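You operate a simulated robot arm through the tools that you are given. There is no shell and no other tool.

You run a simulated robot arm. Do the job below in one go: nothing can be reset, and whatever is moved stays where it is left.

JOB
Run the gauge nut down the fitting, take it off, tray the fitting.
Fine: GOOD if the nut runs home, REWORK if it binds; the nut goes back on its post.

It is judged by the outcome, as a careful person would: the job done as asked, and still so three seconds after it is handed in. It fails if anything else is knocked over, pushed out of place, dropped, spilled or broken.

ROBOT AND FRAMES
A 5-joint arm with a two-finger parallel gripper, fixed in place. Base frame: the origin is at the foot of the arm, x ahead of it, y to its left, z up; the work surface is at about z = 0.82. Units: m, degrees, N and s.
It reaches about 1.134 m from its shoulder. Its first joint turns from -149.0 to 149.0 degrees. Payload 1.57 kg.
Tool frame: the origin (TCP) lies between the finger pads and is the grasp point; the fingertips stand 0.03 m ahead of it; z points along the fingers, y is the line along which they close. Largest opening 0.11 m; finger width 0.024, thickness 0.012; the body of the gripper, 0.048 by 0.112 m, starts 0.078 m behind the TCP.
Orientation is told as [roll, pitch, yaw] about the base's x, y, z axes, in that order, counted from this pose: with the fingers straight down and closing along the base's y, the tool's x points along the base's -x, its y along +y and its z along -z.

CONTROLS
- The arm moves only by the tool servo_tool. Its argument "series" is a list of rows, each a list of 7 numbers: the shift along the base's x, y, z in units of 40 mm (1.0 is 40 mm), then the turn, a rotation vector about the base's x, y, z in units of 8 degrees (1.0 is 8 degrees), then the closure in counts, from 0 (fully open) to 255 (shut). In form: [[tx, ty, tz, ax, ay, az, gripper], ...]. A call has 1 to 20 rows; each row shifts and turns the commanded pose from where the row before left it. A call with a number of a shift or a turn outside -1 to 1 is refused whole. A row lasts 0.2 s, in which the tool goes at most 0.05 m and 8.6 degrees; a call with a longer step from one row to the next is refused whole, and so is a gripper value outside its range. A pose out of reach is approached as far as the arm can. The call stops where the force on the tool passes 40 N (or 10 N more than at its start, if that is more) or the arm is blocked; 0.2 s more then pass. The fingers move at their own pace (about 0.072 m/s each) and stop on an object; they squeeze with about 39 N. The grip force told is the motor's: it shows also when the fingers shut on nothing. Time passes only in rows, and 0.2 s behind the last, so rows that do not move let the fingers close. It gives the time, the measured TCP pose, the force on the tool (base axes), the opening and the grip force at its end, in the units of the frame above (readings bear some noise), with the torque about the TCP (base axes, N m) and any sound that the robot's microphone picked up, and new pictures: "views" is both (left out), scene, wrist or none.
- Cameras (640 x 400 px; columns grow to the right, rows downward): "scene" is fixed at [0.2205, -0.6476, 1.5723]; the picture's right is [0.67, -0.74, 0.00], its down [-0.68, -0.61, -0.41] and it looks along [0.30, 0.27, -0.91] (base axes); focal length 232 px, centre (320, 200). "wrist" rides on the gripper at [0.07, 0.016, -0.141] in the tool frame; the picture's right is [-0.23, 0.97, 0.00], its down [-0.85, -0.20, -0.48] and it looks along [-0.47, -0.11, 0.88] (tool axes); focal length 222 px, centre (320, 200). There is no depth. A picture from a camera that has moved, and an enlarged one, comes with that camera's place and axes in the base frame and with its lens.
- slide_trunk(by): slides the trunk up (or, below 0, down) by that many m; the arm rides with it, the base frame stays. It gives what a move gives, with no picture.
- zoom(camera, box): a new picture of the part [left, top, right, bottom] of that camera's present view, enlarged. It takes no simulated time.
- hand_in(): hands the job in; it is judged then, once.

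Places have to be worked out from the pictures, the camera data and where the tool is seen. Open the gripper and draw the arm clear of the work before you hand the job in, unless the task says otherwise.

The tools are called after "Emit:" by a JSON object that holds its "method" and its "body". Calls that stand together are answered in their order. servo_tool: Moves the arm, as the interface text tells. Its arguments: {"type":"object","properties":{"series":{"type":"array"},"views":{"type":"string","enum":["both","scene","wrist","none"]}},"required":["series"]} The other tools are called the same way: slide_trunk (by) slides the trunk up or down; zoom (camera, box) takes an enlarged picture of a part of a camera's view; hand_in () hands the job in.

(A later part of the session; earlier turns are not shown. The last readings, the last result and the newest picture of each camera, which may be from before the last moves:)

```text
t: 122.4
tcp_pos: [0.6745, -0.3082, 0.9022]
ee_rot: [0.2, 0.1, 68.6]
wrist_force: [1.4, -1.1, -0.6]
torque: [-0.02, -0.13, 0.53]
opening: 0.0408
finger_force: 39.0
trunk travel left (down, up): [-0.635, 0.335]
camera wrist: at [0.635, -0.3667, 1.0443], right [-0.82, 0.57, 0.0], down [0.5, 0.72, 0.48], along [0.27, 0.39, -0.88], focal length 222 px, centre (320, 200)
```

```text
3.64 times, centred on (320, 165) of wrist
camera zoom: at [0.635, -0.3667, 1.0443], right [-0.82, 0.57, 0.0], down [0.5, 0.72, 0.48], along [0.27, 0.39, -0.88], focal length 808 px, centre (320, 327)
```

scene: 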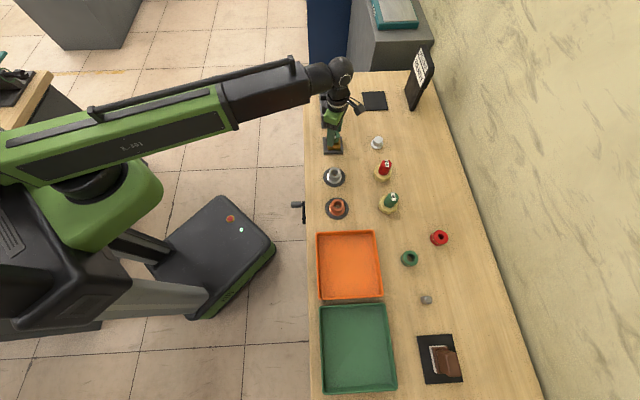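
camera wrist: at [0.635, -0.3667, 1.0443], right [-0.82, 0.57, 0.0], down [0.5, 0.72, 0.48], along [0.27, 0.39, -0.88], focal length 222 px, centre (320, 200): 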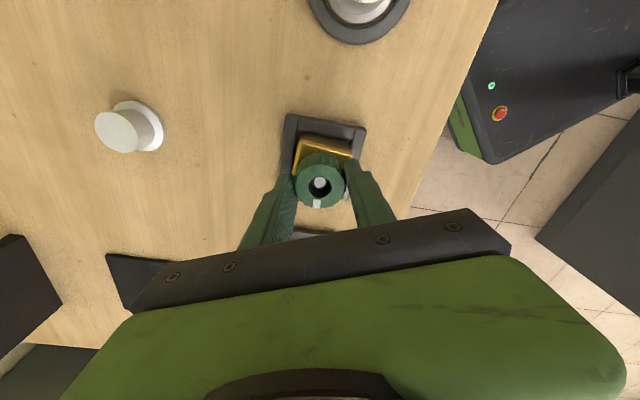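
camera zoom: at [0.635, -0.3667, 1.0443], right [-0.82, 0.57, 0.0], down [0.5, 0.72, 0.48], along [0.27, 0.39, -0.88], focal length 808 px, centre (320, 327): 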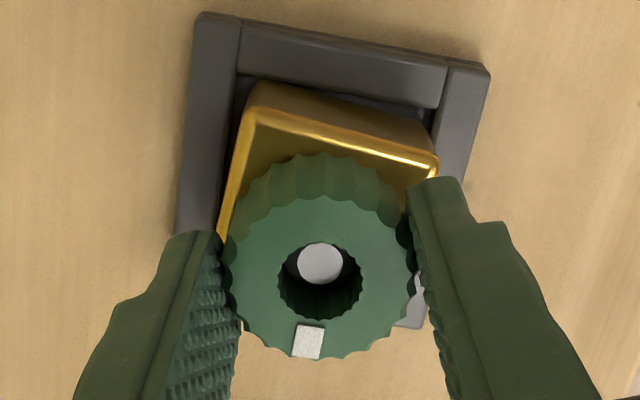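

Now the gripper slips (0.5 N·m) with the nut locked against clockwise turning at this same depth, consistently for the third time. I'll check whether it is axially held here by easing up 1 mm.

Emit:
{"method": "slide_trunk", "body": {"by": 0.0007}}

Emit:
{"method": "slide_trunk", "body": {"by": 0.0007}}

Emit:
{"method": "zoom", "body": {"camera": "scene", "box": [326, 132, 342, 148]}}

```text
t: 122.9
tcp_pos: [0.6753, -0.3076, 0.9016]
ee_rot: [0.3, 0.0, 68.5]
wrist_force: [-1.2, -0.9, -7.5]
torque: [-0.01, 0.04, 0.19]
opening: 0.0408
finger_force: 38.7
trunk travel left (down, up): [-0.635, 0.335]
```

```text
t: 123.4
tcp_pos: [0.6754, -0.3077, 0.9035]
ee_rot: [0.4, 0.0, 68.6]
wrist_force: [-2.0, 1.1, -6.2]
torque: [0.02, 0.12, 0.09]
opening: 0.0406
finger_force: 38.9
trunk travel left (down, up): [-0.636, 0.334]
```

```text
16.00 times, centred on (334, 140) of scene
camera zoom: at [0.2205, -0.6476, 1.5723], right [0.67, -0.74, 0.0], down [-0.68, -0.61, -0.41], along [0.3, 0.27, -0.91], focal length 3720 px, centre (96, 1160)
```

zoom: 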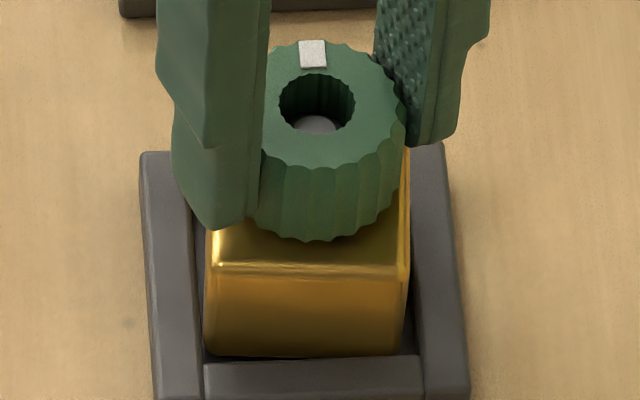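

Lifting now pulls at a steady -6 to -7 N and the block itself rose about 1 mm, so the nut is engaged and holding the fitting's weight. I'll set it straight back down into its nest before doing anything else.

Emit:
{"method": "slide_trunk", "body": {"by": -0.0015}}

Emit:
{"method": "servo_tool", "body": {"series": [[0, 0, 0, 0, 0, 0, 255]], "views": "wrist"}}

Emit:
{"method": "zoom", "body": {"camera": "scene", "box": [326, 132, 342, 148]}}

```text
t: 124.0
tcp_pos: [0.6744, -0.3074, 0.9009]
ee_rot: [0.2, 0.1, 68.6]
wrist_force: [-1.2, -1.5, -0.8]
torque: [-0.06, -0.06, 0.04]
opening: 0.0405
finger_force: 38.9
trunk travel left (down, up): [-0.635, 0.335]
```

```text
t: 124.3
tcp_pos: [0.6759, -0.3088, 0.9016]
ee_rot: [0.2, 0.0, 68.6]
wrist_force: [-0.6, -1.0, -0.2]
torque: [-0.08, -0.09, -0.01]
opening: 0.0404
finger_force: 39.1
trunk travel left (down, up): [-0.635, 0.335]
camera wrist: at [0.6351, -0.3668, 1.0443], right [-0.82, 0.57, 0.0], down [0.5, 0.72, 0.48], along [0.27, 0.4, -0.88], focal length 222 px, centre (320, 200)
```

wrist: 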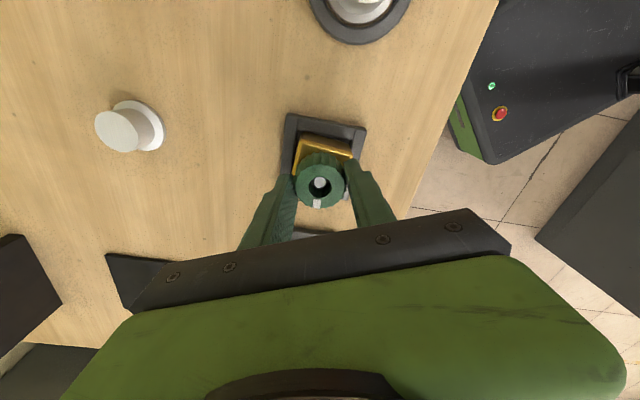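

```text
16.00 times, centred on (334, 140) of scene
camera zoom: at [0.2205, -0.6476, 1.5723], right [0.67, -0.74, 0.0], down [-0.68, -0.61, -0.41], along [0.3, 0.27, -0.91], focal length 3720 px, centre (96, 1160)
```

zoom: 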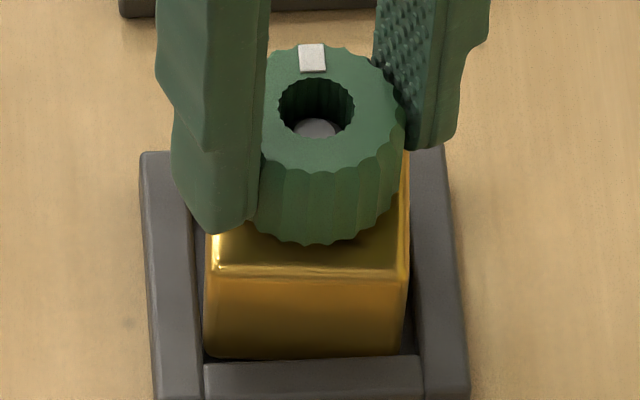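

The fitting is back down and flat. Now I'll unscrew the nut (counter-clockwise), raising to follow it.

Emit:
{"method": "servo_tool", "body": {"series": [[0, 0, 0, 0, 0, 1, 255], [0, 0, 0, 0, 0, 1, 255], [0, 0, 0, 0, 0, 1, 255], [0, 0, 0, 0, 0, 1, 255]], "views": "none"}}

Emit:
{"method": "slide_trunk", "body": {"by": 0.0006}}

Emit:
{"method": "servo_tool", "body": {"series": [[0, 0, 0, 0, 0, 1, 255], [0, 0, 0, 0, 0, 1, 255], [0, 0, 0, 0, 0, 1, 255], [0, 0, 0, 0, 0, 1, 255], [0, 0, 0, 0, 0, 1, 255]], "views": "none"}}

Emit:
{"method": "slide_trunk", "body": {"by": 0.0006}}

Emit:
{"method": "zoom", "body": {"camera": "wrist", "box": [260, 110, 380, 220]}}

```text
t: 125.3
tcp_pos: [0.6752, -0.3074, 0.9021]
ee_rot: [0.1, 0.1, 100.8]
wrist_force: [6.8, -2.4, 8.5]
torque: [0.05, -0.31, -0.04]
opening: 0.0406
finger_force: 38.7
trunk travel left (down, up): [-0.635, 0.335]
```

```text
t: 125.9
tcp_pos: [0.6761, -0.3079, 0.9018]
ee_rot: [0.2, 0.0, 100.7]
wrist_force: [7.0, -1.8, 3.3]
torque: [0.01, -0.4, 0.03]
opening: 0.0404
finger_force: 39.6
trunk travel left (down, up): [-0.635, 0.335]
```

```text
t: 127.1
tcp_pos: [0.675, -0.3077, 0.903]
ee_rot: [0.2, 0.0, 140.7]
wrist_force: [9.1, -3.2, 10.4]
torque: [-0.06, -0.35, 0.0]
opening: 0.0406
finger_force: 39.1
trunk travel left (down, up): [-0.635, 0.335]
```

```text
t: 127.6
tcp_pos: [0.6753, -0.308, 0.9031]
ee_rot: [0.2, 0.1, 140.6]
wrist_force: [7.3, -2.2, 4.0]
torque: [-0.07, -0.38, 0.01]
opening: 0.0404
finger_force: 38.7
trunk travel left (down, up): [-0.636, 0.334]
```

```text
3.64 times, centred on (320, 165) of wrist
camera zoom: at [0.7191, -0.3638, 1.0452], right [-0.79, -0.61, 0.0], down [-0.53, 0.7, 0.48], along [-0.29, 0.38, -0.88], focal length 808 px, centre (320, 327)
```

zoom: 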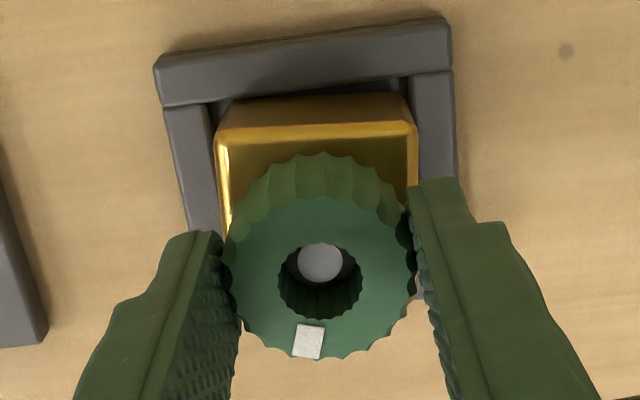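

The nut climbs with the turning as a proper thread should. I'll release, spin the gripper back 136°, and shift 0.7 mm in +x to relieve the side force before regripping.

Emit:
{"method": "servo_tool", "body": {"series": [[0, 0, 0, 0, 0, 0, 150], [0, 0, 0, 0, 0, 0, 130], [0, 0, 0, 0, 0, 0, 110], [0.0175, -0.005, 0, 0, 0, 0, 110], [0, 0, 0, 0, 0, -1, 110], [0, 0, 0, 0, 0, -1, 110], [0, 0, 0, 0, 0, -1, 110], [0, 0, 0, 0, 0, -1, 110], [0, 0, 0, 0, 0, -1, 110], [0, 0, 0, 0, 0, -1, 110], [0, 0, 0, 0, 0, -1, 110], [0, 0, 0, 0, 0, -1, 110], [0, 0, 0, 0, 0, -1, 110], [0, 0, 0, 0, 0, -1, 110], [0, 0, 0, 0, 0, -1, 110], [0, 0, 0, 0, 0, -1, 110], [0, 0, 0, 0, 0, -1, 110], [0, 0, 0, 0, 0, -1, 110], [0, 0, 0, 0, 0, -1, 110], [0, 0, 0, 0, 0, -1, 110]], "views": "none"}}

Emit:
{"method": "servo_tool", "body": {"series": [[0, 0, 0, 0, 0, -1, 110], [0, 0, 0, 0, 0, 0, 110]], "views": "wrist"}}

Emit:
{"method": "zoom", "body": {"camera": "wrist", "box": [260, 110, 380, 220]}}

Emit:
{"method": "zoom", "body": {"camera": "scene", "box": [326, 132, 342, 148]}}

```text
t: 131.8
tcp_pos: [0.677, -0.3073, 0.9033]
ee_rot: [0.2, -0.1, 12.5]
wrist_force: [0.8, 0.2, 0.3]
torque: [0.01, -0.02, 0.0]
opening: 0.0623
finger_force: 0.0
trunk travel left (down, up): [-0.636, 0.334]
```

```text
t: 132.4
tcp_pos: [0.6763, -0.3068, 0.9031]
ee_rot: [0.2, -0.1, 4.5]
wrist_force: [0.6, -0.9, 0.1]
torque: [0.03, -0.01, 0.02]
opening: 0.0626
finger_force: 0.0
trunk travel left (down, up): [-0.636, 0.334]
camera wrist: at [0.605, -0.297, 1.0455], right [0.15, 0.99, 0.0], down [0.87, -0.13, 0.48], along [0.47, -0.07, -0.88], focal length 222 px, centre (320, 200)
```

wrist: 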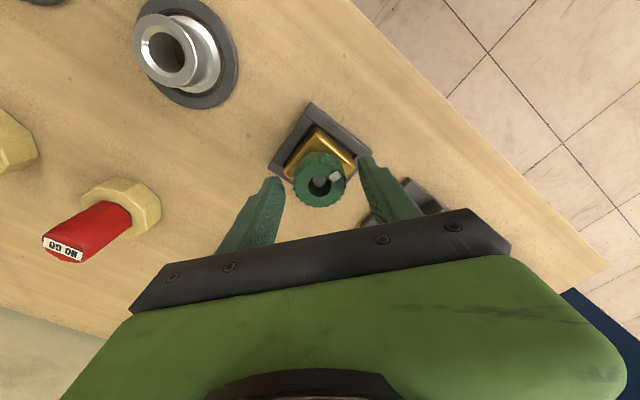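

```text
3.64 times, centred on (320, 165) of wrist
camera zoom: at [0.605, -0.297, 1.0455], right [0.15, 0.99, 0.0], down [0.87, -0.13, 0.48], along [0.47, -0.07, -0.88], focal length 808 px, centre (320, 327)
```

zoom: 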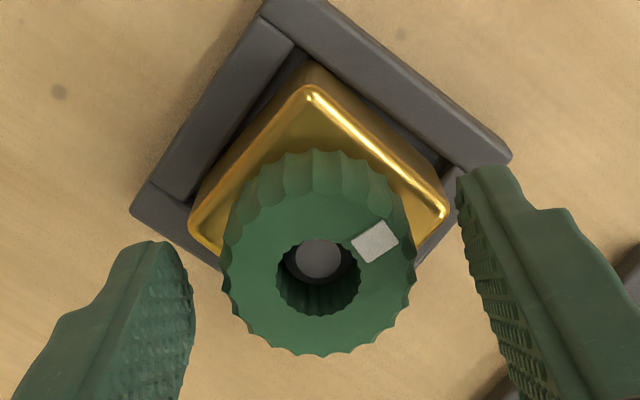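

```text
16.00 times, centred on (334, 140) of scene
camera zoom: at [0.2205, -0.6476, 1.5723], right [0.67, -0.74, 0.0], down [-0.68, -0.61, -0.41], along [0.3, 0.27, -0.91], focal length 3720 px, centre (96, 1160)
```

zoom: 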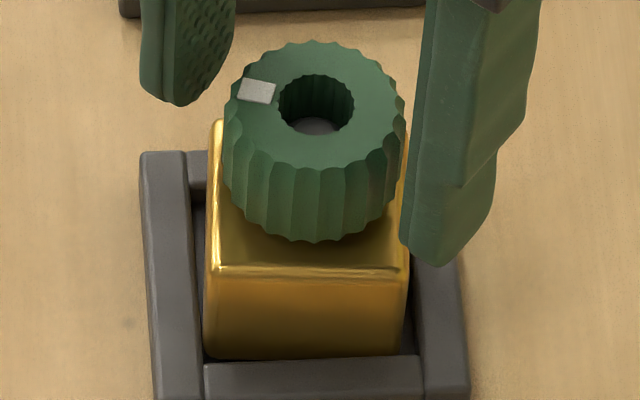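

The nut is well centred in the open fingers. I'll regrip and continue unscrewing, raising as it climbs, until it is free.

Emit:
{"method": "servo_tool", "body": {"series": [[0, 0, 0, 0, 0, 0, 140], [0, 0, 0, 0, 0, 0, 165], [0, 0, 0, 0, 0, 0, 200], [0, 0, 0, 0, 0, 0, 255], [0, 0, 0, 0, 0, 0, 255], [0, 0, 0, 0, 0, 0, 255], [0, 0, 0, 0, 0, 1, 255], [0, 0, 0, 0, 0, 1, 255], [0, 0, 0, 0, 0, 1, 255], [0, 0, 0, 0, 0, 1, 255], [0, 0, 0, 0, 0, 1, 255]], "views": "none"}}

Emit:
{"method": "slide_trunk", "body": {"by": 0.0008}}

Emit:
{"method": "servo_tool", "body": {"series": [[0, 0, 0, 0, 0, 1, 255], [0, 0, 0, 0, 0, 1, 255], [0, 0, 0, 0, 0, 1, 255], [0, 0, 0, 0, 0, 1, 255], [0, 0, 0, 0, 0, 1, 255]], "views": "none"}}

Emit:
{"method": "slide_trunk", "body": {"by": 0.0008}}

Emit:
{"method": "servo_tool", "body": {"series": [[0, 0, 0, 0, 0, 1, 255], [0, 0, 0, 0, 0, 1, 255], [0, 0, 0, 0, 0, 1, 255], [0, 0, 0, 0, 0, 1, 255], [0, 0, 0, 0, 0, 1, 255], [0, 0, 0, 0, 0, 1, 255]], "views": "none"}}

Emit:
{"method": "slide_trunk", "body": {"by": 0.001}}

```text
t: 134.8
tcp_pos: [0.6764, -0.3074, 0.9039]
ee_rot: [0.2, 0.0, 44.8]
wrist_force: [8.3, 1.7, 10.2]
torque: [-0.01, -0.39, -0.06]
opening: 0.0409
finger_force: 39.2
trunk travel left (down, up): [-0.636, 0.334]
```

```text
t: 135.3
tcp_pos: [0.6748, -0.3079, 0.9038]
ee_rot: [0.3, 0.0, 44.5]
wrist_force: [0.5, 3.2, -0.8]
torque: [0.18, -0.09, 0.04]
opening: 0.0407
finger_force: 39.3
trunk travel left (down, up): [-0.637, 0.333]
```

```text
t: 136.5
tcp_pos: [0.6753, -0.3074, 0.9046]
ee_rot: [0.3, 0.0, 84.7]
wrist_force: [-3.6, -0.1, 3.8]
torque: [-0.06, 0.05, -0.02]
opening: 0.0406
finger_force: 38.8
trunk travel left (down, up): [-0.637, 0.333]
```

```text
t: 137.0
tcp_pos: [0.6761, -0.3057, 0.904]
ee_rot: [0.2, 0.0, 84.6]
wrist_force: [0.8, 0.4, -1.8]
torque: [0.01, -0.03, 0.03]
opening: 0.0406
finger_force: 38.9
trunk travel left (down, up): [-0.637, 0.333]
```

```text
t: 138.4
tcp_pos: [0.676, -0.3072, 0.9039]
ee_rot: [0.1, 0.0, 132.9]
wrist_force: [0.4, 0.5, 0.6]
torque: [0.04, 0.02, -0.01]
opening: 0.0406
finger_force: 39.0
trunk travel left (down, up): [-0.637, 0.333]
```

```text
t: 138.9
tcp_pos: [0.6746, -0.3064, 0.9054]
ee_rot: [0.2, 0.0, 132.6]
wrist_force: [0.5, 0.1, 0.6]
torque: [0.03, -0.01, 0.03]
opening: 0.041
finger_force: 39.0
trunk travel left (down, up): [-0.638, 0.332]
```

The nut is off the thread (about half a turn, ~3 mm of travel from the stop each time). I'll lift it clear of the stud and check that the fitting stays put.

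Emit:
{"method": "slide_trunk", "body": {"by": 0.01}}

Emit:
{"method": "slide_trunk", "body": {"by": 0.08}}

Emit:
{"method": "servo_tool", "body": {"series": [[0, 0, 0, 0, 0, 0, 255]], "views": "both"}}

Emit:
{"method": "zoom", "body": {"camera": "scene", "box": [310, 90, 370, 160]}}

Emit:
{"method": "zoom", "body": {"camera": "wrist", "box": [290, 110, 350, 160]}}

```text
t: 139.5
tcp_pos: [0.6754, -0.3071, 0.9143]
ee_rot: [0.2, 0.0, 132.6]
wrist_force: [0.8, 0.4, -0.4]
torque: [0.02, 0.01, 0.0]
opening: 0.0406
finger_force: 38.8
trunk travel left (down, up): [-0.648, 0.322]
```

```text
t: 140.7
tcp_pos: [0.6765, -0.3078, 0.9942]
ee_rot: [0.2, -0.1, 132.6]
wrist_force: [0.8, -0.4, -2.2]
torque: [0.04, 0.01, -0.01]
opening: 0.0408
finger_force: 38.7
trunk travel left (down, up): [-0.728, 0.242]
```

```text
t: 141.1
tcp_pos: [0.6769, -0.3071, 0.9952]
ee_rot: [0.2, 0.1, 132.5]
wrist_force: [-0.3, 0.1, -0.7]
torque: [-0.01, 0.02, -0.01]
opening: 0.0407
finger_force: 39.3
trunk travel left (down, up): [-0.728, 0.242]
camera wrist: at [0.7109, -0.3686, 1.138], right [-0.87, -0.49, 0.0], down [-0.43, 0.77, 0.48], along [-0.24, 0.41, -0.88], focal length 222 px, centre (320, 200)
```

scene: 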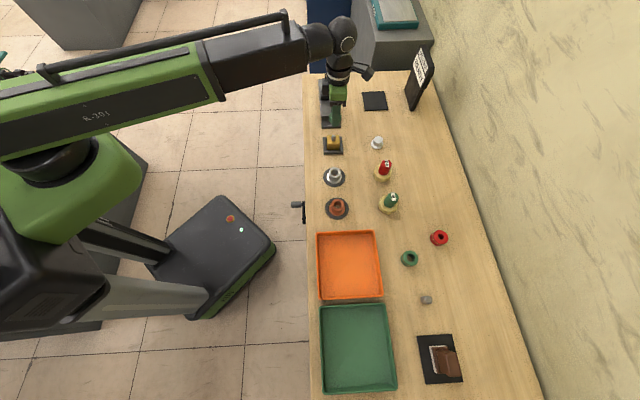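
wrist: 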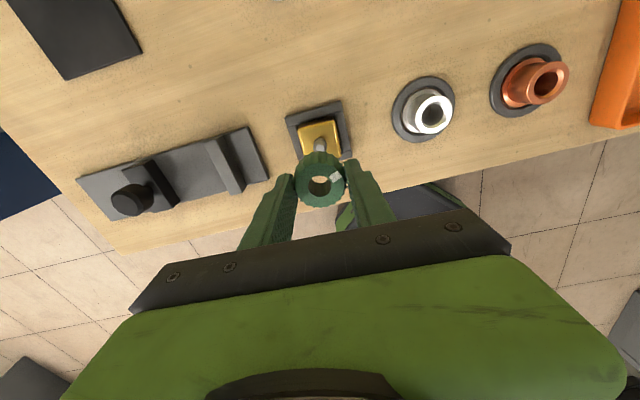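

```text
5.71 times, centred on (340, 125) of scene
camera zoom: at [0.2205, -0.6476, 1.5723], right [0.67, -0.74, 0.0], down [-0.68, -0.61, -0.41], along [0.3, 0.27, -0.91], focal length 1329 px, centre (206, 629)
```

zoom: 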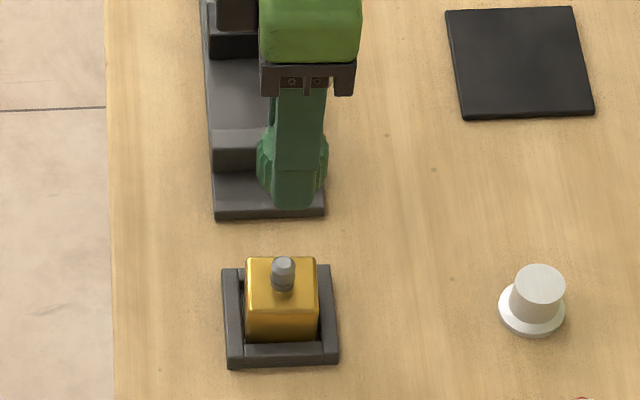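

```text
8.00 times, centred on (320, 135) of wrist
camera zoom: at [0.7109, -0.3686, 1.138], right [-0.87, -0.49, 0.0], down [-0.43, 0.77, 0.48], along [-0.24, 0.41, -0.88], focal length 1777 px, centre (320, 720)
```

zoom: 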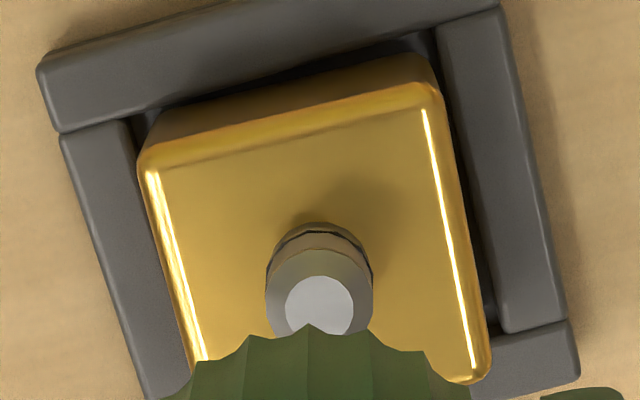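

The nut is off and the fitting stands undisturbed in its nest. The nut locked three times about half a turn in, ~6 mm short of the fitting's face, so it binds: REWORK. I'll carry the nut back over its post, returning to yaw 0.

Emit:
{"method": "servo_tool", "body": {"series": [[0.1824, -0.183, 0, 0, 0, -0.975, 255], [0.1824, -0.183, 0, 0, 0, -0.975, 255], [0.1824, -0.183, 0, 0, 0, -0.975, 255], [0.1824, -0.183, 0, 0, 0, -0.975, 255], [0.1824, -0.183, 0, 0, 0, -0.975, 255], [0.1824, -0.183, 0, 0, 0, -0.975, 255], [0.1824, -0.183, 0, 0, 0, -0.975, 255], [0.1824, -0.183, 0, 0, 0, -0.975, 255], [0.1824, -0.183, 0, 0, 0, -0.975, 255], [0.1824, -0.183, 0, 0, 0, -0.975, 255], [0.1824, -0.183, 0, 0, 0, -0.975, 255], [0.1824, -0.183, 0, 0, 0, -0.975, 255], [0.1824, -0.183, 0, 0, 0, -0.975, 255], [0.1824, -0.183, 0, 0, 0, -0.975, 255], [0.1824, -0.183, 0, 0, 0, -0.975, 255], [0.1824, -0.183, 0, 0, 0, -0.975, 255], [0.1824, -0.183, 0, 0, 0, -0.975, 255], [0, 0, 0, 0, 0, 0, 255]], "views": "wrist"}}

Emit:
{"method": "zoom", "body": {"camera": "wrist", "box": [285, 110, 355, 200]}}

Emit:
{"method": "zoom", "body": {"camera": "scene", "box": [328, 130, 342, 146]}}

```text
t: 144.8
tcp_pos: [0.8015, -0.4319, 0.9953]
ee_rot: [0.1, 0.0, -0.1]
wrist_force: [-0.6, 0.7, -0.3]
torque: [0.03, -0.01, 0.0]
opening: 0.0409
finger_force: 38.8
trunk travel left (down, up): [-0.728, 0.242]
camera wrist: at [0.7299, -0.4157, 1.1381], right [0.23, 0.97, 0.0], down [0.85, -0.2, 0.48], along [0.47, -0.11, -0.88], focal length 222 px, centre (320, 200)
```

wrist: 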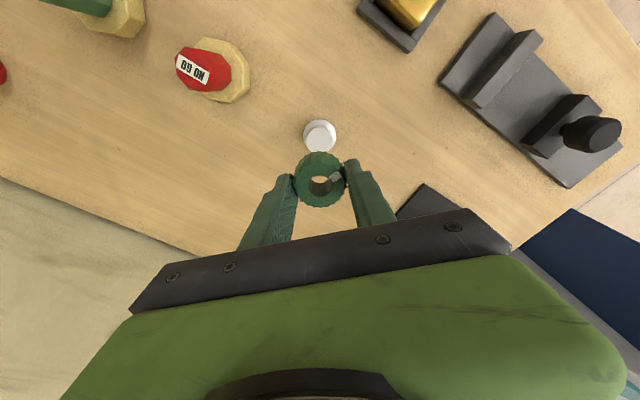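

```text
4.44 times, centred on (320, 155) of wrist
camera zoom: at [0.7299, -0.4157, 1.1381], right [0.23, 0.97, 0.0], down [0.85, -0.2, 0.48], along [0.47, -0.11, -0.88], focal length 987 px, centre (320, 400)
```

zoom: 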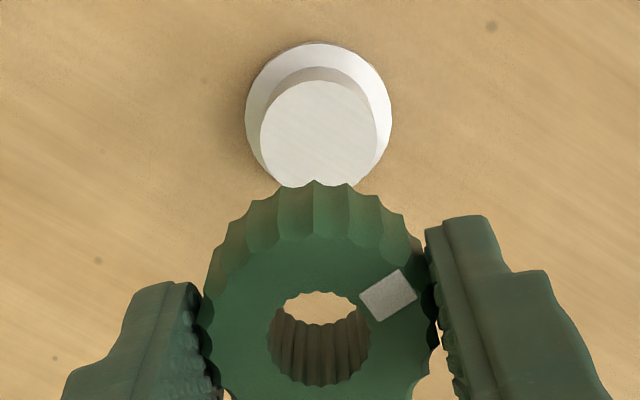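

```text
16.00 times, centred on (335, 138) of scene
camera zoom: at [0.2205, -0.6476, 1.5723], right [0.67, -0.74, 0.0], down [-0.68, -0.61, -0.41], along [0.3, 0.27, -0.91], focal length 3720 px, centre (80, 1192)
```

zoom: 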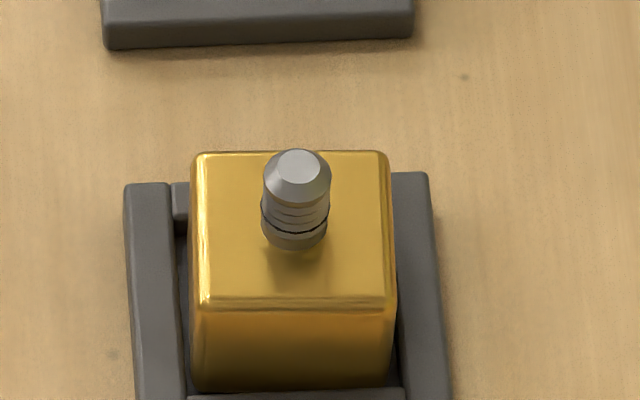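

My image measurements can't yet separate "seated on the dark ring at the stud's foot" from "bound short of the face", so I want an oblique look with the nut left at its stop. I'll take the nut back over the fitting, turning to yaw ~104°.

Emit:
{"method": "servo_tool", "body": {"series": [[-0.2383, 0.2394, 0, 0, 0, 1, 255], [-0.2383, 0.2394, 0, 0, 0, 1, 255], [-0.2383, 0.2394, 0, 0, 0, 1, 255], [-0.2383, 0.2394, 0, 0, 0, 1, 255], [-0.2383, 0.2394, 0, 0, 0, 1, 255], [-0.2383, 0.2394, 0, 0, 0, 1, 255], [-0.2383, 0.2394, 0, 0, 0, 1, 255], [-0.2383, 0.2394, 0, 0, 0, 1, 255], [-0.2383, 0.2394, 0, 0, 0, 1, 255], [-0.2383, 0.2394, 0, 0, 0, 1, 255], [-0.2383, 0.2394, 0, 0, 0, 1, 255], [-0.2383, 0.2394, 0, 0, 0, 1, 255], [-0.2383, 0.2394, 0, 0, 0, 1, 255], [0, 0, 0, 0, 0, 0, 255], [0, 0, 0, 0, 0, 0, 255]], "views": "wrist"}}

Emit:
{"method": "zoom", "body": {"camera": "wrist", "box": [290, 110, 350, 160]}}

```text
t: 148.1
tcp_pos: [0.6758, -0.3047, 0.995]
ee_rot: [0.1, 0.0, 104.1]
wrist_force: [0.8, -0.5, -0.6]
torque: [0.02, 0.05, -0.02]
opening: 0.0408
finger_force: 38.8
trunk travel left (down, up): [-0.728, 0.242]
camera wrist: at [0.6775, -0.3765, 1.1381], right [-1.0, -0.02, 0.0], down [-0.01, 0.88, 0.48], along [-0.01, 0.48, -0.88], focal length 222 px, centre (320, 200)
```

wrist: 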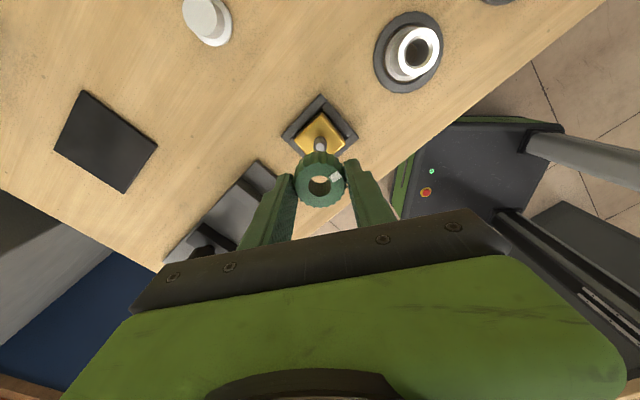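

```text
8.00 times, centred on (320, 135) of wrist
camera zoom: at [0.6775, -0.3765, 1.1381], right [-1.0, -0.02, 0.0], down [-0.01, 0.88, 0.48], along [-0.01, 0.48, -0.88], focal length 1777 px, centre (320, 720)
```

zoom: 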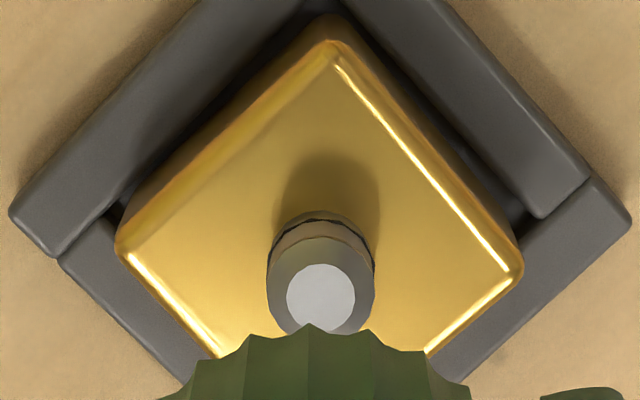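

The stud is about 1.6 mm toward -y of the tool axis; I'll correct and lower to just above the thread.

Emit:
{"method": "servo_tool", "body": {"series": [[-0.005, -0.04, 0, 0, 0, 0, 255], [0, 0, 0, 0, 0, 0, 255]], "views": "none"}}

Emit:
{"method": "slide_trunk", "body": {"by": -0.07}}

Emit:
{"method": "slide_trunk", "body": {"by": -0.015}}

Emit:
{"method": "slide_trunk", "body": {"by": -0.003}}

Emit:
{"method": "slide_trunk", "body": {"by": -0.0015}}

Emit:
{"method": "zoom", "body": {"camera": "wrist", "box": [260, 110, 380, 220]}}

```text
t: 148.7
tcp_pos: [0.6749, -0.3065, 0.9948]
ee_rot: [0.3, 0.0, 104.0]
wrist_force: [-0.9, -0.8, -0.7]
torque: [0.0, 0.04, 0.02]
opening: 0.0407
finger_force: 38.8
trunk travel left (down, up): [-0.728, 0.242]
```

```text
t: 149.7
tcp_pos: [0.6762, -0.3063, 0.9249]
ee_rot: [0.3, 0.0, 104.0]
wrist_force: [-0.3, -0.1, -0.4]
torque: [0.01, -0.02, 0.01]
opening: 0.0407
finger_force: 39.1
trunk travel left (down, up): [-0.658, 0.312]
```

```text
t: 150.4
tcp_pos: [0.6755, -0.307, 0.91]
ee_rot: [0.2, 0.1, 103.9]
wrist_force: [0.6, -0.6, -0.9]
torque: [0.05, 0.0, 0.01]
opening: 0.041
finger_force: 39.1
trunk travel left (down, up): [-0.643, 0.327]
```

```text
t: 150.9
tcp_pos: [0.6756, -0.3067, 0.9072]
ee_rot: [0.2, 0.1, 104.0]
wrist_force: [0.7, -0.3, -1.4]
torque: [0.04, 0.01, -0.03]
opening: 0.0406
finger_force: 39.7
trunk travel left (down, up): [-0.64, 0.33]
```

```text
t: 151.4
tcp_pos: [0.6754, -0.3069, 0.9056]
ee_rot: [0.2, 0.0, 104.1]
wrist_force: [-0.4, 0.0, -3.5]
torque: [0.0, 0.0, 0.02]
opening: 0.0405
finger_force: 39.6
trunk travel left (down, up): [-0.639, 0.331]
```

```text
3.64 times, centred on (320, 165) of wrist
camera zoom: at [0.6772, -0.3782, 1.0483], right [-1.0, -0.02, 0.0], down [-0.01, 0.88, 0.48], along [-0.01, 0.48, -0.88], focal length 808 px, centre (320, 327)
```

zoom: 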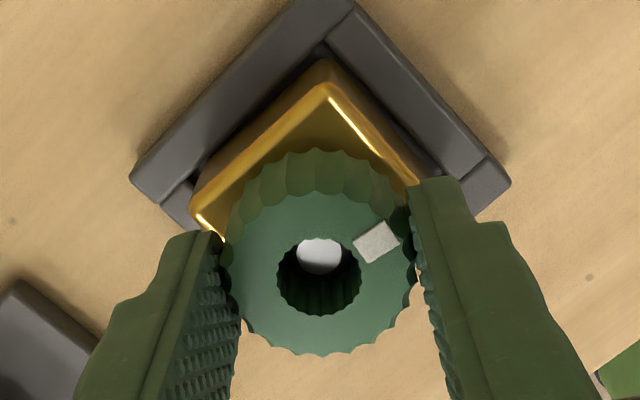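

The same light pull (-3.5 N) appears at the thread start. I'll lower 1 mm to press lightly, then turn 40° at a time with matched feed.

Emit:
{"method": "slide_trunk", "body": {"by": -0.001}}

Emit:
{"method": "servo_tool", "body": {"series": [[0, 0, 0, 0, 0, -1, 255], [0, 0, 0, 0, 0, -1, 255], [0, 0, 0, 0, 0, -1, 255], [0, 0, 0, 0, 0, -1, 255], [0, 0, 0, 0, 0, -1, 255]], "views": "none"}}

Emit:
{"method": "slide_trunk", "body": {"by": -0.0007}}

Emit:
{"method": "servo_tool", "body": {"series": [[0, 0, 0, 0, 0, -1, 255], [0, 0, 0, 0, 0, -1, 255], [0, 0, 0, 0, 0, -1, 255], [0, 0, 0, 0, 0, -1, 255], [0, 0, 0, 0, 0, -1, 255]], "views": "none"}}

Emit:
{"method": "zoom", "body": {"camera": "wrist", "box": [260, 110, 380, 220]}}

```text
t: 151.9
tcp_pos: [0.6755, -0.3069, 0.904]
ee_rot: [0.1, 0.0, 104.0]
wrist_force: [0.6, -0.5, -2.4]
torque: [-0.05, -0.05, 0.01]
opening: 0.0408
finger_force: 38.2
trunk travel left (down, up): [-0.638, 0.332]
```

```text
t: 153.1
tcp_pos: [0.6751, -0.3072, 0.9049]
ee_rot: [0.2, 0.0, 63.8]
wrist_force: [1.9, -0.3, -3.7]
torque: [-0.03, -0.08, 0.02]
opening: 0.0406
finger_force: 38.9
trunk travel left (down, up): [-0.638, 0.332]
```

```text
t: 153.6
tcp_pos: [0.6768, -0.3077, 0.9041]
ee_rot: [0.2, 0.0, 64.1]
wrist_force: [0.7, -1.2, -0.8]
torque: [-0.08, -0.19, 0.0]
opening: 0.0402
finger_force: 38.3
trunk travel left (down, up): [-0.637, 0.333]
```

```text
t: 154.8
tcp_pos: [0.6753, -0.3072, 0.9042]
ee_rot: [0.2, 0.1, 23.8]
wrist_force: [-0.1, -0.2, -3.8]
torque: [-0.06, -0.07, -0.01]
opening: 0.0409
finger_force: 39.2
trunk travel left (down, up): [-0.637, 0.333]
```

```text
3.64 times, centred on (320, 165) of wrist
camera zoom: at [0.605, -0.321, 1.0466], right [-0.19, 0.98, 0.0], down [0.86, 0.16, 0.48], along [0.47, 0.09, -0.88], focal length 808 px, centre (320, 327)
```

zoom: 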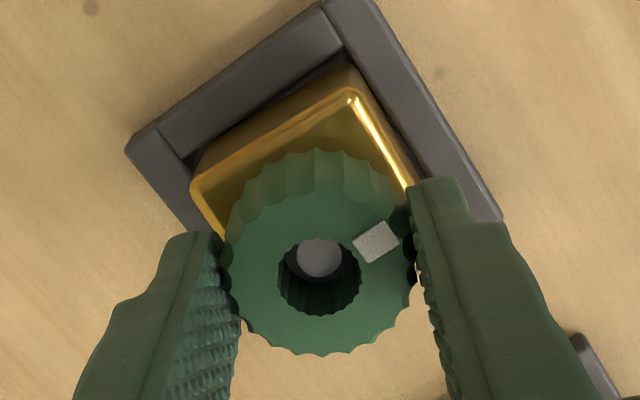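

Engaged and drawing down (negative Fz after each turn) with no torque. I'll continue feeding and turning.

Emit:
{"method": "slide_trunk", "body": {"by": -0.001}}

Emit:
{"method": "servo_tool", "body": {"series": [[0, 0, 0, 0, 0, -1, 255], [0, 0, 0, 0, 0, -1, 255], [0, 0, 0, 0, 0, -1, 255], [0, 0, 0, 0, 0, -1, 255], [0, 0, 0, 0, 0, -1, 255]], "views": "none"}}

Emit:
{"method": "slide_trunk", "body": {"by": -0.0007}}

Emit:
{"method": "servo_tool", "body": {"series": [[0, 0, 0, 0, 0, -1, 255], [0, 0, 0, 0, 0, -1, 255], [0, 0, 0, 0, 0, -1, 255]], "views": "none"}}

Emit:
{"method": "servo_tool", "body": {"series": [[0, 0, 0, 0, 0, -1, 255], [0, 0, 0, 0, 0, -1, 255]], "views": "none"}}

Emit:
{"method": "zoom", "body": {"camera": "wrist", "box": [260, 110, 380, 220]}}

```text
t: 155.3
tcp_pos: [0.6757, -0.3067, 0.9038]
ee_rot: [0.1, 0.0, 24.0]
wrist_force: [0.1, -1.0, 1.2]
torque: [-0.24, -0.06, 0.01]
opening: 0.0407
finger_force: 39.5
trunk travel left (down, up): [-0.636, 0.334]
```

```text
t: 156.5
tcp_pos: [0.6761, -0.3077, 0.9024]
ee_rot: [0.3, 0.0, -16.1]
wrist_force: [0.0, -0.2, -3.4]
torque: [0.0, 0.01, 0.04]
opening: 0.0408
finger_force: 39.3
trunk travel left (down, up): [-0.636, 0.334]
```

```text
t: 157.0
tcp_pos: [0.6765, -0.3069, 0.9019]
ee_rot: [0.1, -0.1, -16.1]
wrist_force: [2.8, -0.6, 2.8]
torque: [-0.17, -0.03, -0.03]
opening: 0.0405
finger_force: 38.9
trunk travel left (down, up): [-0.636, 0.334]
```

```text
t: 157.8
tcp_pos: [0.676, -0.3087, 0.9037]
ee_rot: [0.2, 0.0, -40.1]
wrist_force: [0.8, -0.1, -1.6]
torque: [-0.04, 0.05, -0.01]
opening: 0.0406
finger_force: 38.8
trunk travel left (down, up): [-0.636, 0.334]
```

```text
t: 158.4
tcp_pos: [0.6759, -0.3068, 0.9022]
ee_rot: [0.1, 0.0, -56.2]
wrist_force: [-0.9, -1.4, -4.2]
torque: [-0.12, 0.05, -0.04]
opening: 0.0404
finger_force: 39.5
trunk travel left (down, up): [-0.636, 0.334]
```

```text
3.64 times, centred on (320, 165) of wrist
camera zoom: at [0.6496, -0.2404, 1.0449], right [0.94, 0.35, 0.0], down [0.31, -0.82, 0.48], along [0.17, -0.45, -0.88], focal length 808 px, centre (320, 327)
```

zoom: 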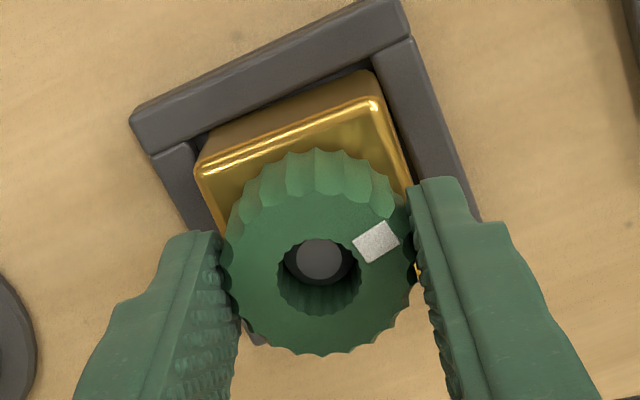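

160° turned with no torque. I'll feed 0.5 mm and continue in 16° steps to the stop.

Emit:
{"method": "slide_trunk", "body": {"by": -0.0005}}

Emit:
{"method": "servo_tool", "body": {"series": [[0, 0, 0, 0, 0, -1, 255], [0, 0, 0, 0, 0, -1, 255]], "views": "none"}}

Emit:
{"method": "servo_tool", "body": {"series": [[0, 0, 0, 0, 0, -1, 255], [0, 0, 0, 0, 0, -1, 255]], "views": "none"}}

Emit:
{"method": "servo_tool", "body": {"series": [[0, 0, 0, 0, 0, -1, 255], [0, 0, 0, 0, 0, -1, 255]], "views": "none"}}

Emit:
{"method": "zoom", "body": {"camera": "wrist", "box": [260, 110, 380, 220]}}

```text
t: 158.9
tcp_pos: [0.6755, -0.3076, 0.9015]
ee_rot: [0.2, 0.0, -56.0]
wrist_force: [1.8, -1.4, 0.8]
torque: [-0.09, 0.06, -0.01]
opening: 0.0407
finger_force: 38.6
trunk travel left (down, up): [-0.635, 0.335]
```

```text
t: 159.5
tcp_pos: [0.6751, -0.3077, 0.9015]
ee_rot: [0.1, 0.0, -72.1]
wrist_force: [-0.8, 1.1, -2.3]
torque: [-0.01, 0.12, -0.05]
opening: 0.0409
finger_force: 39.2
trunk travel left (down, up): [-0.635, 0.335]
```

```text
t: 160.1
tcp_pos: [0.6755, -0.3074, 0.9022]
ee_rot: [0.1, 0.0, -88.0]
wrist_force: [-3.6, -0.3, -1.5]
torque: [-0.16, 0.29, 0.46]
opening: 0.0409
finger_force: 39.0
trunk travel left (down, up): [-0.635, 0.335]
```

```text
t: 160.7
tcp_pos: [0.6754, -0.3076, 0.9019]
ee_rot: [0.2, -0.1, -104.1]
wrist_force: [-3.3, 0.8, 0.1]
torque: [-0.04, 0.16, 0.48]
opening: 0.0409
finger_force: 38.8
trunk travel left (down, up): [-0.635, 0.335]
```

```text
3.64 times, centred on (320, 165) of wrist
camera zoom: at [0.7072, -0.2432, 1.0449], right [0.89, -0.46, 0.0], down [-0.4, -0.78, 0.48], along [-0.22, -0.43, -0.88], focal length 808 px, centre (320, 327)
```

zoom: 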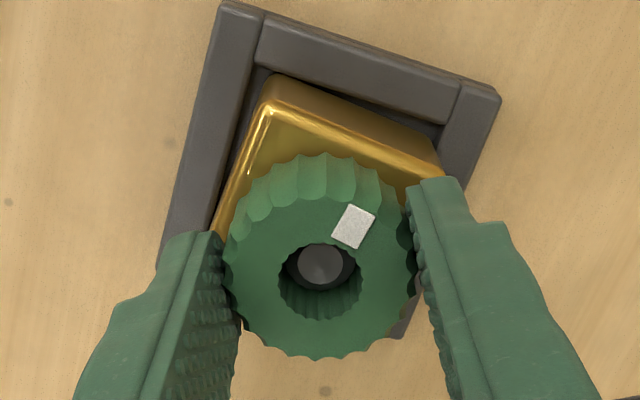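

A very clean result: no torque for 176°, then an abrupt 0.46 N·m and the nut stops, exactly half a turn from the thread start as before. I'll now release the nut here, rise clear, and move to a low oblique vantage point to inspect the gap.

Emit:
{"method": "servo_tool", "body": {"series": [[0, 0, 0, 0, 0, 0, 150], [0, 0, 0, 0, 0, 0, 120], [0, 0, 0, 0, 0, 0, 80], [0, 0, 0, 0, 0, 0, 60], [0, 0, 0, 0, 0, 0, 60]], "views": "none"}}

Emit:
{"method": "slide_trunk", "body": {"by": 0.06}}

Emit:
{"method": "servo_tool", "body": {"series": [[-0.3444, -0.2685, 0, 0, 0, 1, 60], [-0.3444, -0.2685, 0, 0, 0, 1, 60], [-0.3444, -0.2685, 0, 0, 0, 1, 60], [-0.3444, -0.2685, 0, 0, 0, 1, 60], [-0.3444, -0.2685, 0, 0, 0, 1, 60], [-0.3444, -0.2685, 0, 0, 0, 1, 60], [-0.3444, -0.2685, 0, 0, 0, 1, 60], [-0.3444, -0.2685, 0, 0, 0, 1, 60], [-0.3444, -0.2685, 0, 0, 0, 1, 60], [-0.3444, -0.2685, 0, 0, 0, 1, 60], [-0.3444, -0.2685, 0, 0, 0, 1, 60], [-0.3444, -0.2685, 0, 0, 0, 1, 60], [-0.3444, -0.2685, 0, 0, 0, 1, 60], [-0.3444, -0.2685, 0, 0, 0, 1, 60], [-0.3444, -0.2685, 0, 0, 0, 1, 60], [-0.3444, -0.2685, 0, 0, 0, 1, 60], [-0.3444, -0.2685, 0, 0, 0, 1, 60], [-0.3444, -0.2685, 0, 0, 0, 1, 60], [-0.3444, -0.2685, 0, 0, 0, 1, 60], [-0.3444, -0.2685, 0, 0, 0, 1, 60]], "views": "both"}}

```text
t: 161.9
tcp_pos: [0.6747, -0.306, 0.9015]
ee_rot: [0.3, 0.0, -104.1]
wrist_force: [0.0, 0.4, -0.1]
torque: [0.02, 0.01, -0.01]
opening: 0.0839
finger_force: 0.1
trunk travel left (down, up): [-0.635, 0.335]
```

```text
t: 162.9
tcp_pos: [0.6744, -0.3076, 0.9618]
ee_rot: [0.2, 0.0, -104.0]
wrist_force: [0.3, -0.2, -1.0]
torque: [-0.05, -0.03, 0.02]
opening: 0.0845
finger_force: 0.0
trunk travel left (down, up): [-0.695, 0.275]
```

```text
t: 167.1
tcp_pos: [0.3979, -0.5219, 0.9619]
ee_rot: [0.2, 0.0, 56.1]
wrist_force: [-0.8, 0.0, 0.0]
torque: [0.01, -0.02, -0.01]
opening: 0.0841
finger_force: 0.1
trunk travel left (down, up): [-0.695, 0.275]
camera wrist: at [0.346, -0.5702, 1.1047], right [-0.68, 0.73, 0.0], down [0.64, 0.6, 0.48], along [0.35, 0.33, -0.88], focal length 222 px, centre (320, 200)
```

scene: 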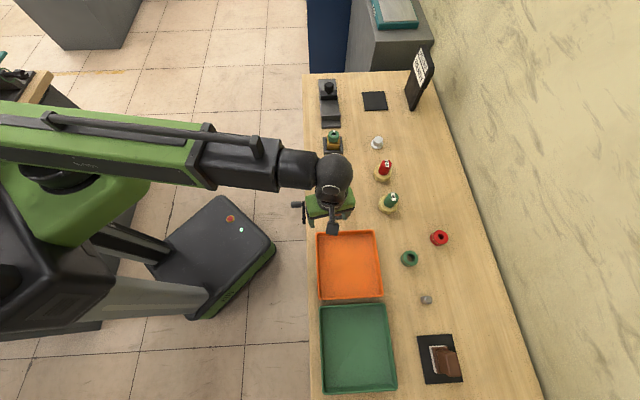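
wrist: 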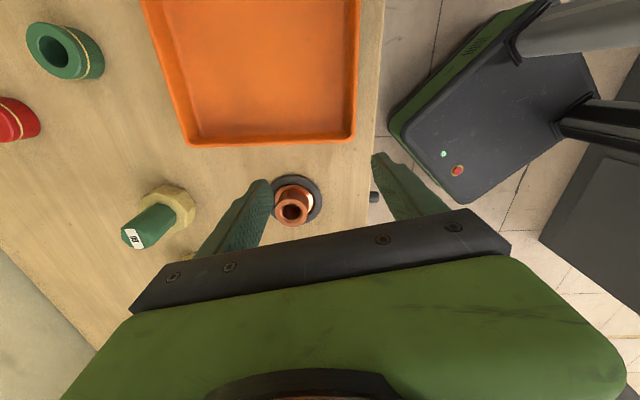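

The nut is standing on the fitting unobstructed. I'll zoom on it from the scene camera, then finish moving to the oblique vantage.

Emit:
{"method": "zoom", "body": {"camera": "scene", "box": [326, 128, 342, 148]}}

Emit:
{"method": "servo_tool", "body": {"series": [[-0.3444, -0.2685, 0, 0, 0, 1, 60], [-0.3444, -0.2685, 0, 0, 0, 1, 60], [-0.3444, -0.2685, 0, 0, 0, 1, 60], [-0.3444, -0.2685, 0, 0, 0, 1, 60], [-0.3444, -0.2685, 0, 0, 0, 1, 60], [-0.3444, -0.2685, 0, 0, 0, 1, 60], [-0.3444, -0.2685, 0, 0, 0, 1, 60], [0, 0, 0, 0, 0, 0, 60]], "views": "wrist"}}

```text
16.00 times, centred on (334, 138) of scene
camera zoom: at [0.2205, -0.6476, 1.5723], right [0.67, -0.74, 0.0], down [-0.68, -0.61, -0.41], along [0.3, 0.27, -0.91], focal length 3720 px, centre (96, 1192)
```

zoom: 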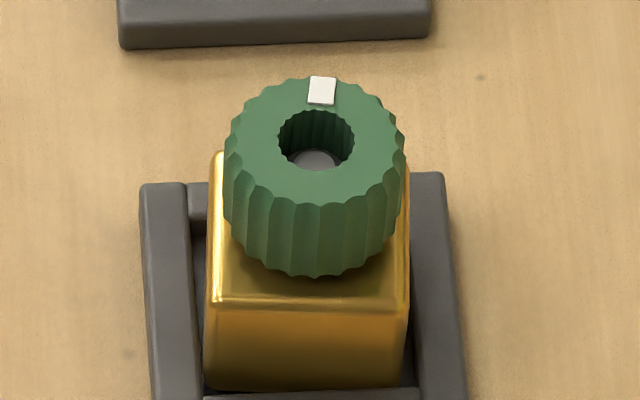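

```text
t: 168.9
tcp_pos: [0.3196, -0.5862, 0.9622]
ee_rot: [0.4, 0.0, 107.3]
wrist_force: [0.5, 0.4, -0.4]
torque: [0.02, 0.0, 0.01]
opening: 0.0842
finger_force: 0.1
out of reach, approached as far as the arm can: row 7
trunk travel left (down, up): [-0.695, 0.275]
camera wrist: at [0.3262, -0.657, 1.1048], right [-1.0, -0.07, 0.01], down [-0.06, 0.88, 0.48], along [-0.04, 0.47, -0.88], focal length 222 px, centre (320, 200)
```

wrist: 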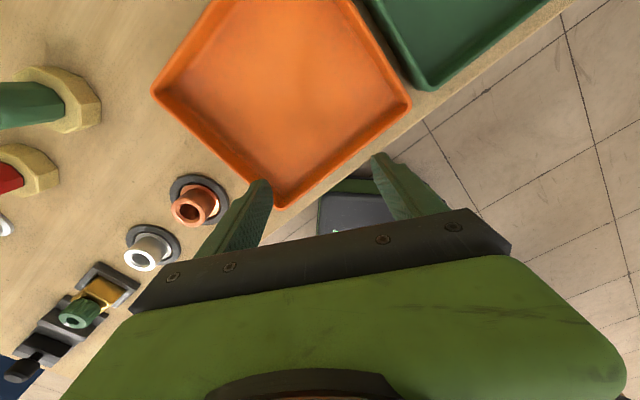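

The fitting with the nut is now visible obliquely at lower left of the wrist picture, near (85, 305). I'll zoom in on it.

Emit:
{"method": "zoom", "body": {"camera": "wrist", "box": [45, 275, 125, 335]}}

Emit:
{"method": "zoom", "body": {"camera": "wrist", "box": [65, 285, 115, 325]}}

```text
6.67 times, centred on (85, 305) of wrist
camera zoom: at [0.3262, -0.657, 1.1048], right [-1.0, -0.07, 0.01], down [-0.06, 0.88, 0.48], along [-0.04, 0.47, -0.88], focal length 1481 px, centre (1887, -500)
```

zoom: 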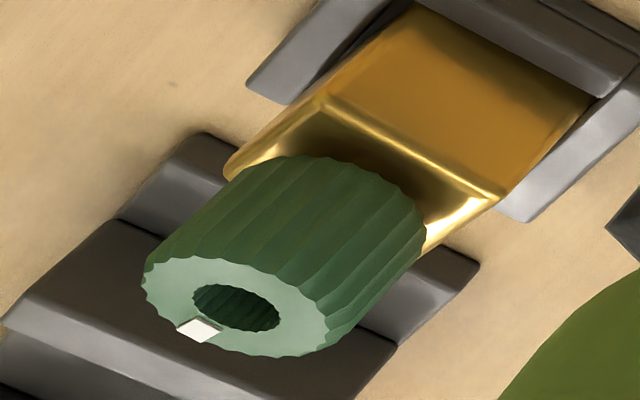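

```text
10.00 times, centred on (90, 305) of wrist
camera zoom: at [0.3262, -0.657, 1.1048], right [-1.0, -0.07, 0.01], down [-0.06, 0.88, 0.48], along [-0.04, 0.47, -0.88], focal length 2221 px, centre (2620, -850)
```

zoom: 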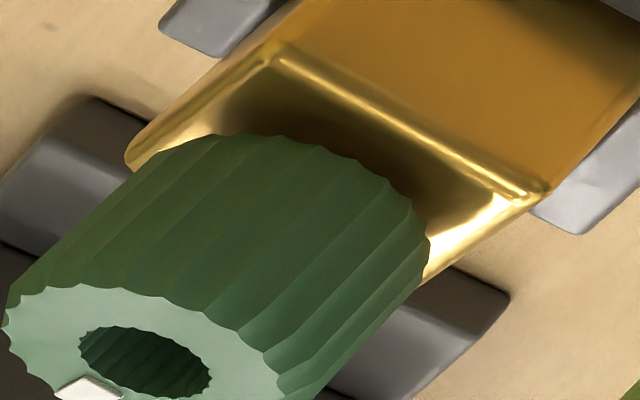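

From this low angle there is clearly a gap of about 7 mm between the nut's underside and the fitting's face. I'll go back, take the nut off, and later view the bare stud from here to see what lies at that height.

Emit:
{"method": "servo_tool", "body": {"series": [[0.4438, 0.3483, 0, 0, 0, -1, 60], [0.4438, 0.3483, 0, 0, 0, -1, 60], [0.4438, 0.3483, 0, 0, 0, -1, 60], [0.4438, 0.3483, 0, 0, 0, -1, 60], [0.4438, 0.3483, 0, 0, 0, -1, 60], [0.4438, 0.3483, 0, 0, 0, -1, 60], [0.4438, 0.3483, 0, 0, 0, -1, 60], [0.4438, 0.3483, 0, 0, 0, -1, 60], [0.4438, 0.3483, 0, 0, 0, -1, 60], [0.4438, 0.3483, 0, 0, 0, -1, 60], [0.4438, 0.3483, 0, 0, 0, -1, 60], [0.4438, 0.3483, 0, 0, 0, -1, 60], [0.4438, 0.3483, 0, 0, 0, -1, 60], [0.4438, 0.3483, 0, 0, 0, -1, 60], [0.4438, 0.3483, 0, 0, 0, -1, 60], [0.4438, 0.3483, 0, 0, 0, -1, 60], [0.4438, 0.3483, 0, 0, 0, -1, 60], [0.4438, 0.3483, 0, 0, 0, -1, 60], [0.4438, 0.3483, 0, 0, 0, -1, 60], [0.4438, 0.3483, 0, 0, 0, -1, 60]], "views": "none"}}

Emit:
{"method": "servo_tool", "body": {"series": [[0, 0, 0, 0, 0, 0, 60], [0, 0, 0, 0, 0, 0, 110]], "views": "wrist"}}

Emit:
{"method": "zoom", "body": {"camera": "wrist", "box": [260, 110, 380, 220]}}

```text
t: 173.1
tcp_pos: [0.6762, -0.309, 0.961]
ee_rot: [0.5, -0.1, -52.7]
wrist_force: [-1.4, 0.2, 0.1]
torque: [0.0, 0.01, -0.04]
opening: 0.0844
finger_force: 0.0
trunk travel left (down, up): [-0.695, 0.275]
```

```text
t: 173.7
tcp_pos: [0.6767, -0.3087, 0.9619]
ee_rot: [0.5, 0.0, -52.7]
wrist_force: [-0.2, 0.2, 0.0]
torque: [-0.02, 0.01, 0.01]
opening: 0.0626
finger_force: 0.0
trunk travel left (down, up): [-0.695, 0.275]
camera wrist: at [0.6459, -0.2441, 1.1048], right [0.91, 0.41, 0.01], down [0.36, -0.8, 0.48], along [0.2, -0.43, -0.88], focal length 222 px, centre (320, 200)
```

wrist: 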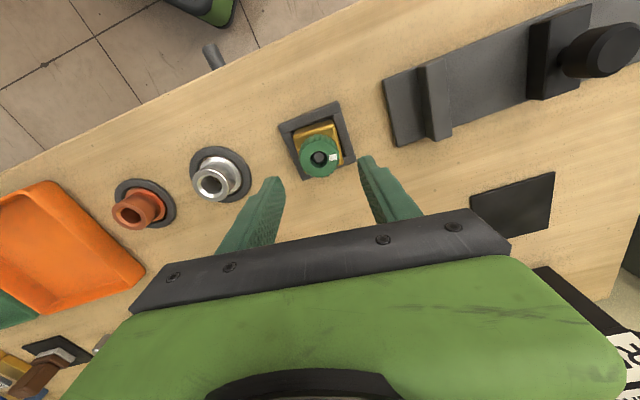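

```text
3.64 times, centred on (320, 165) of wrist
camera zoom: at [0.6459, -0.2441, 1.1048], right [0.91, 0.41, 0.01], down [0.36, -0.8, 0.48], along [0.2, -0.43, -0.88], focal length 808 px, centre (320, 327)
```

zoom: 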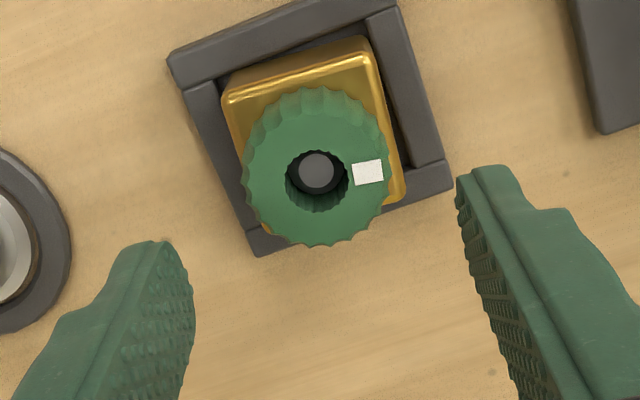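

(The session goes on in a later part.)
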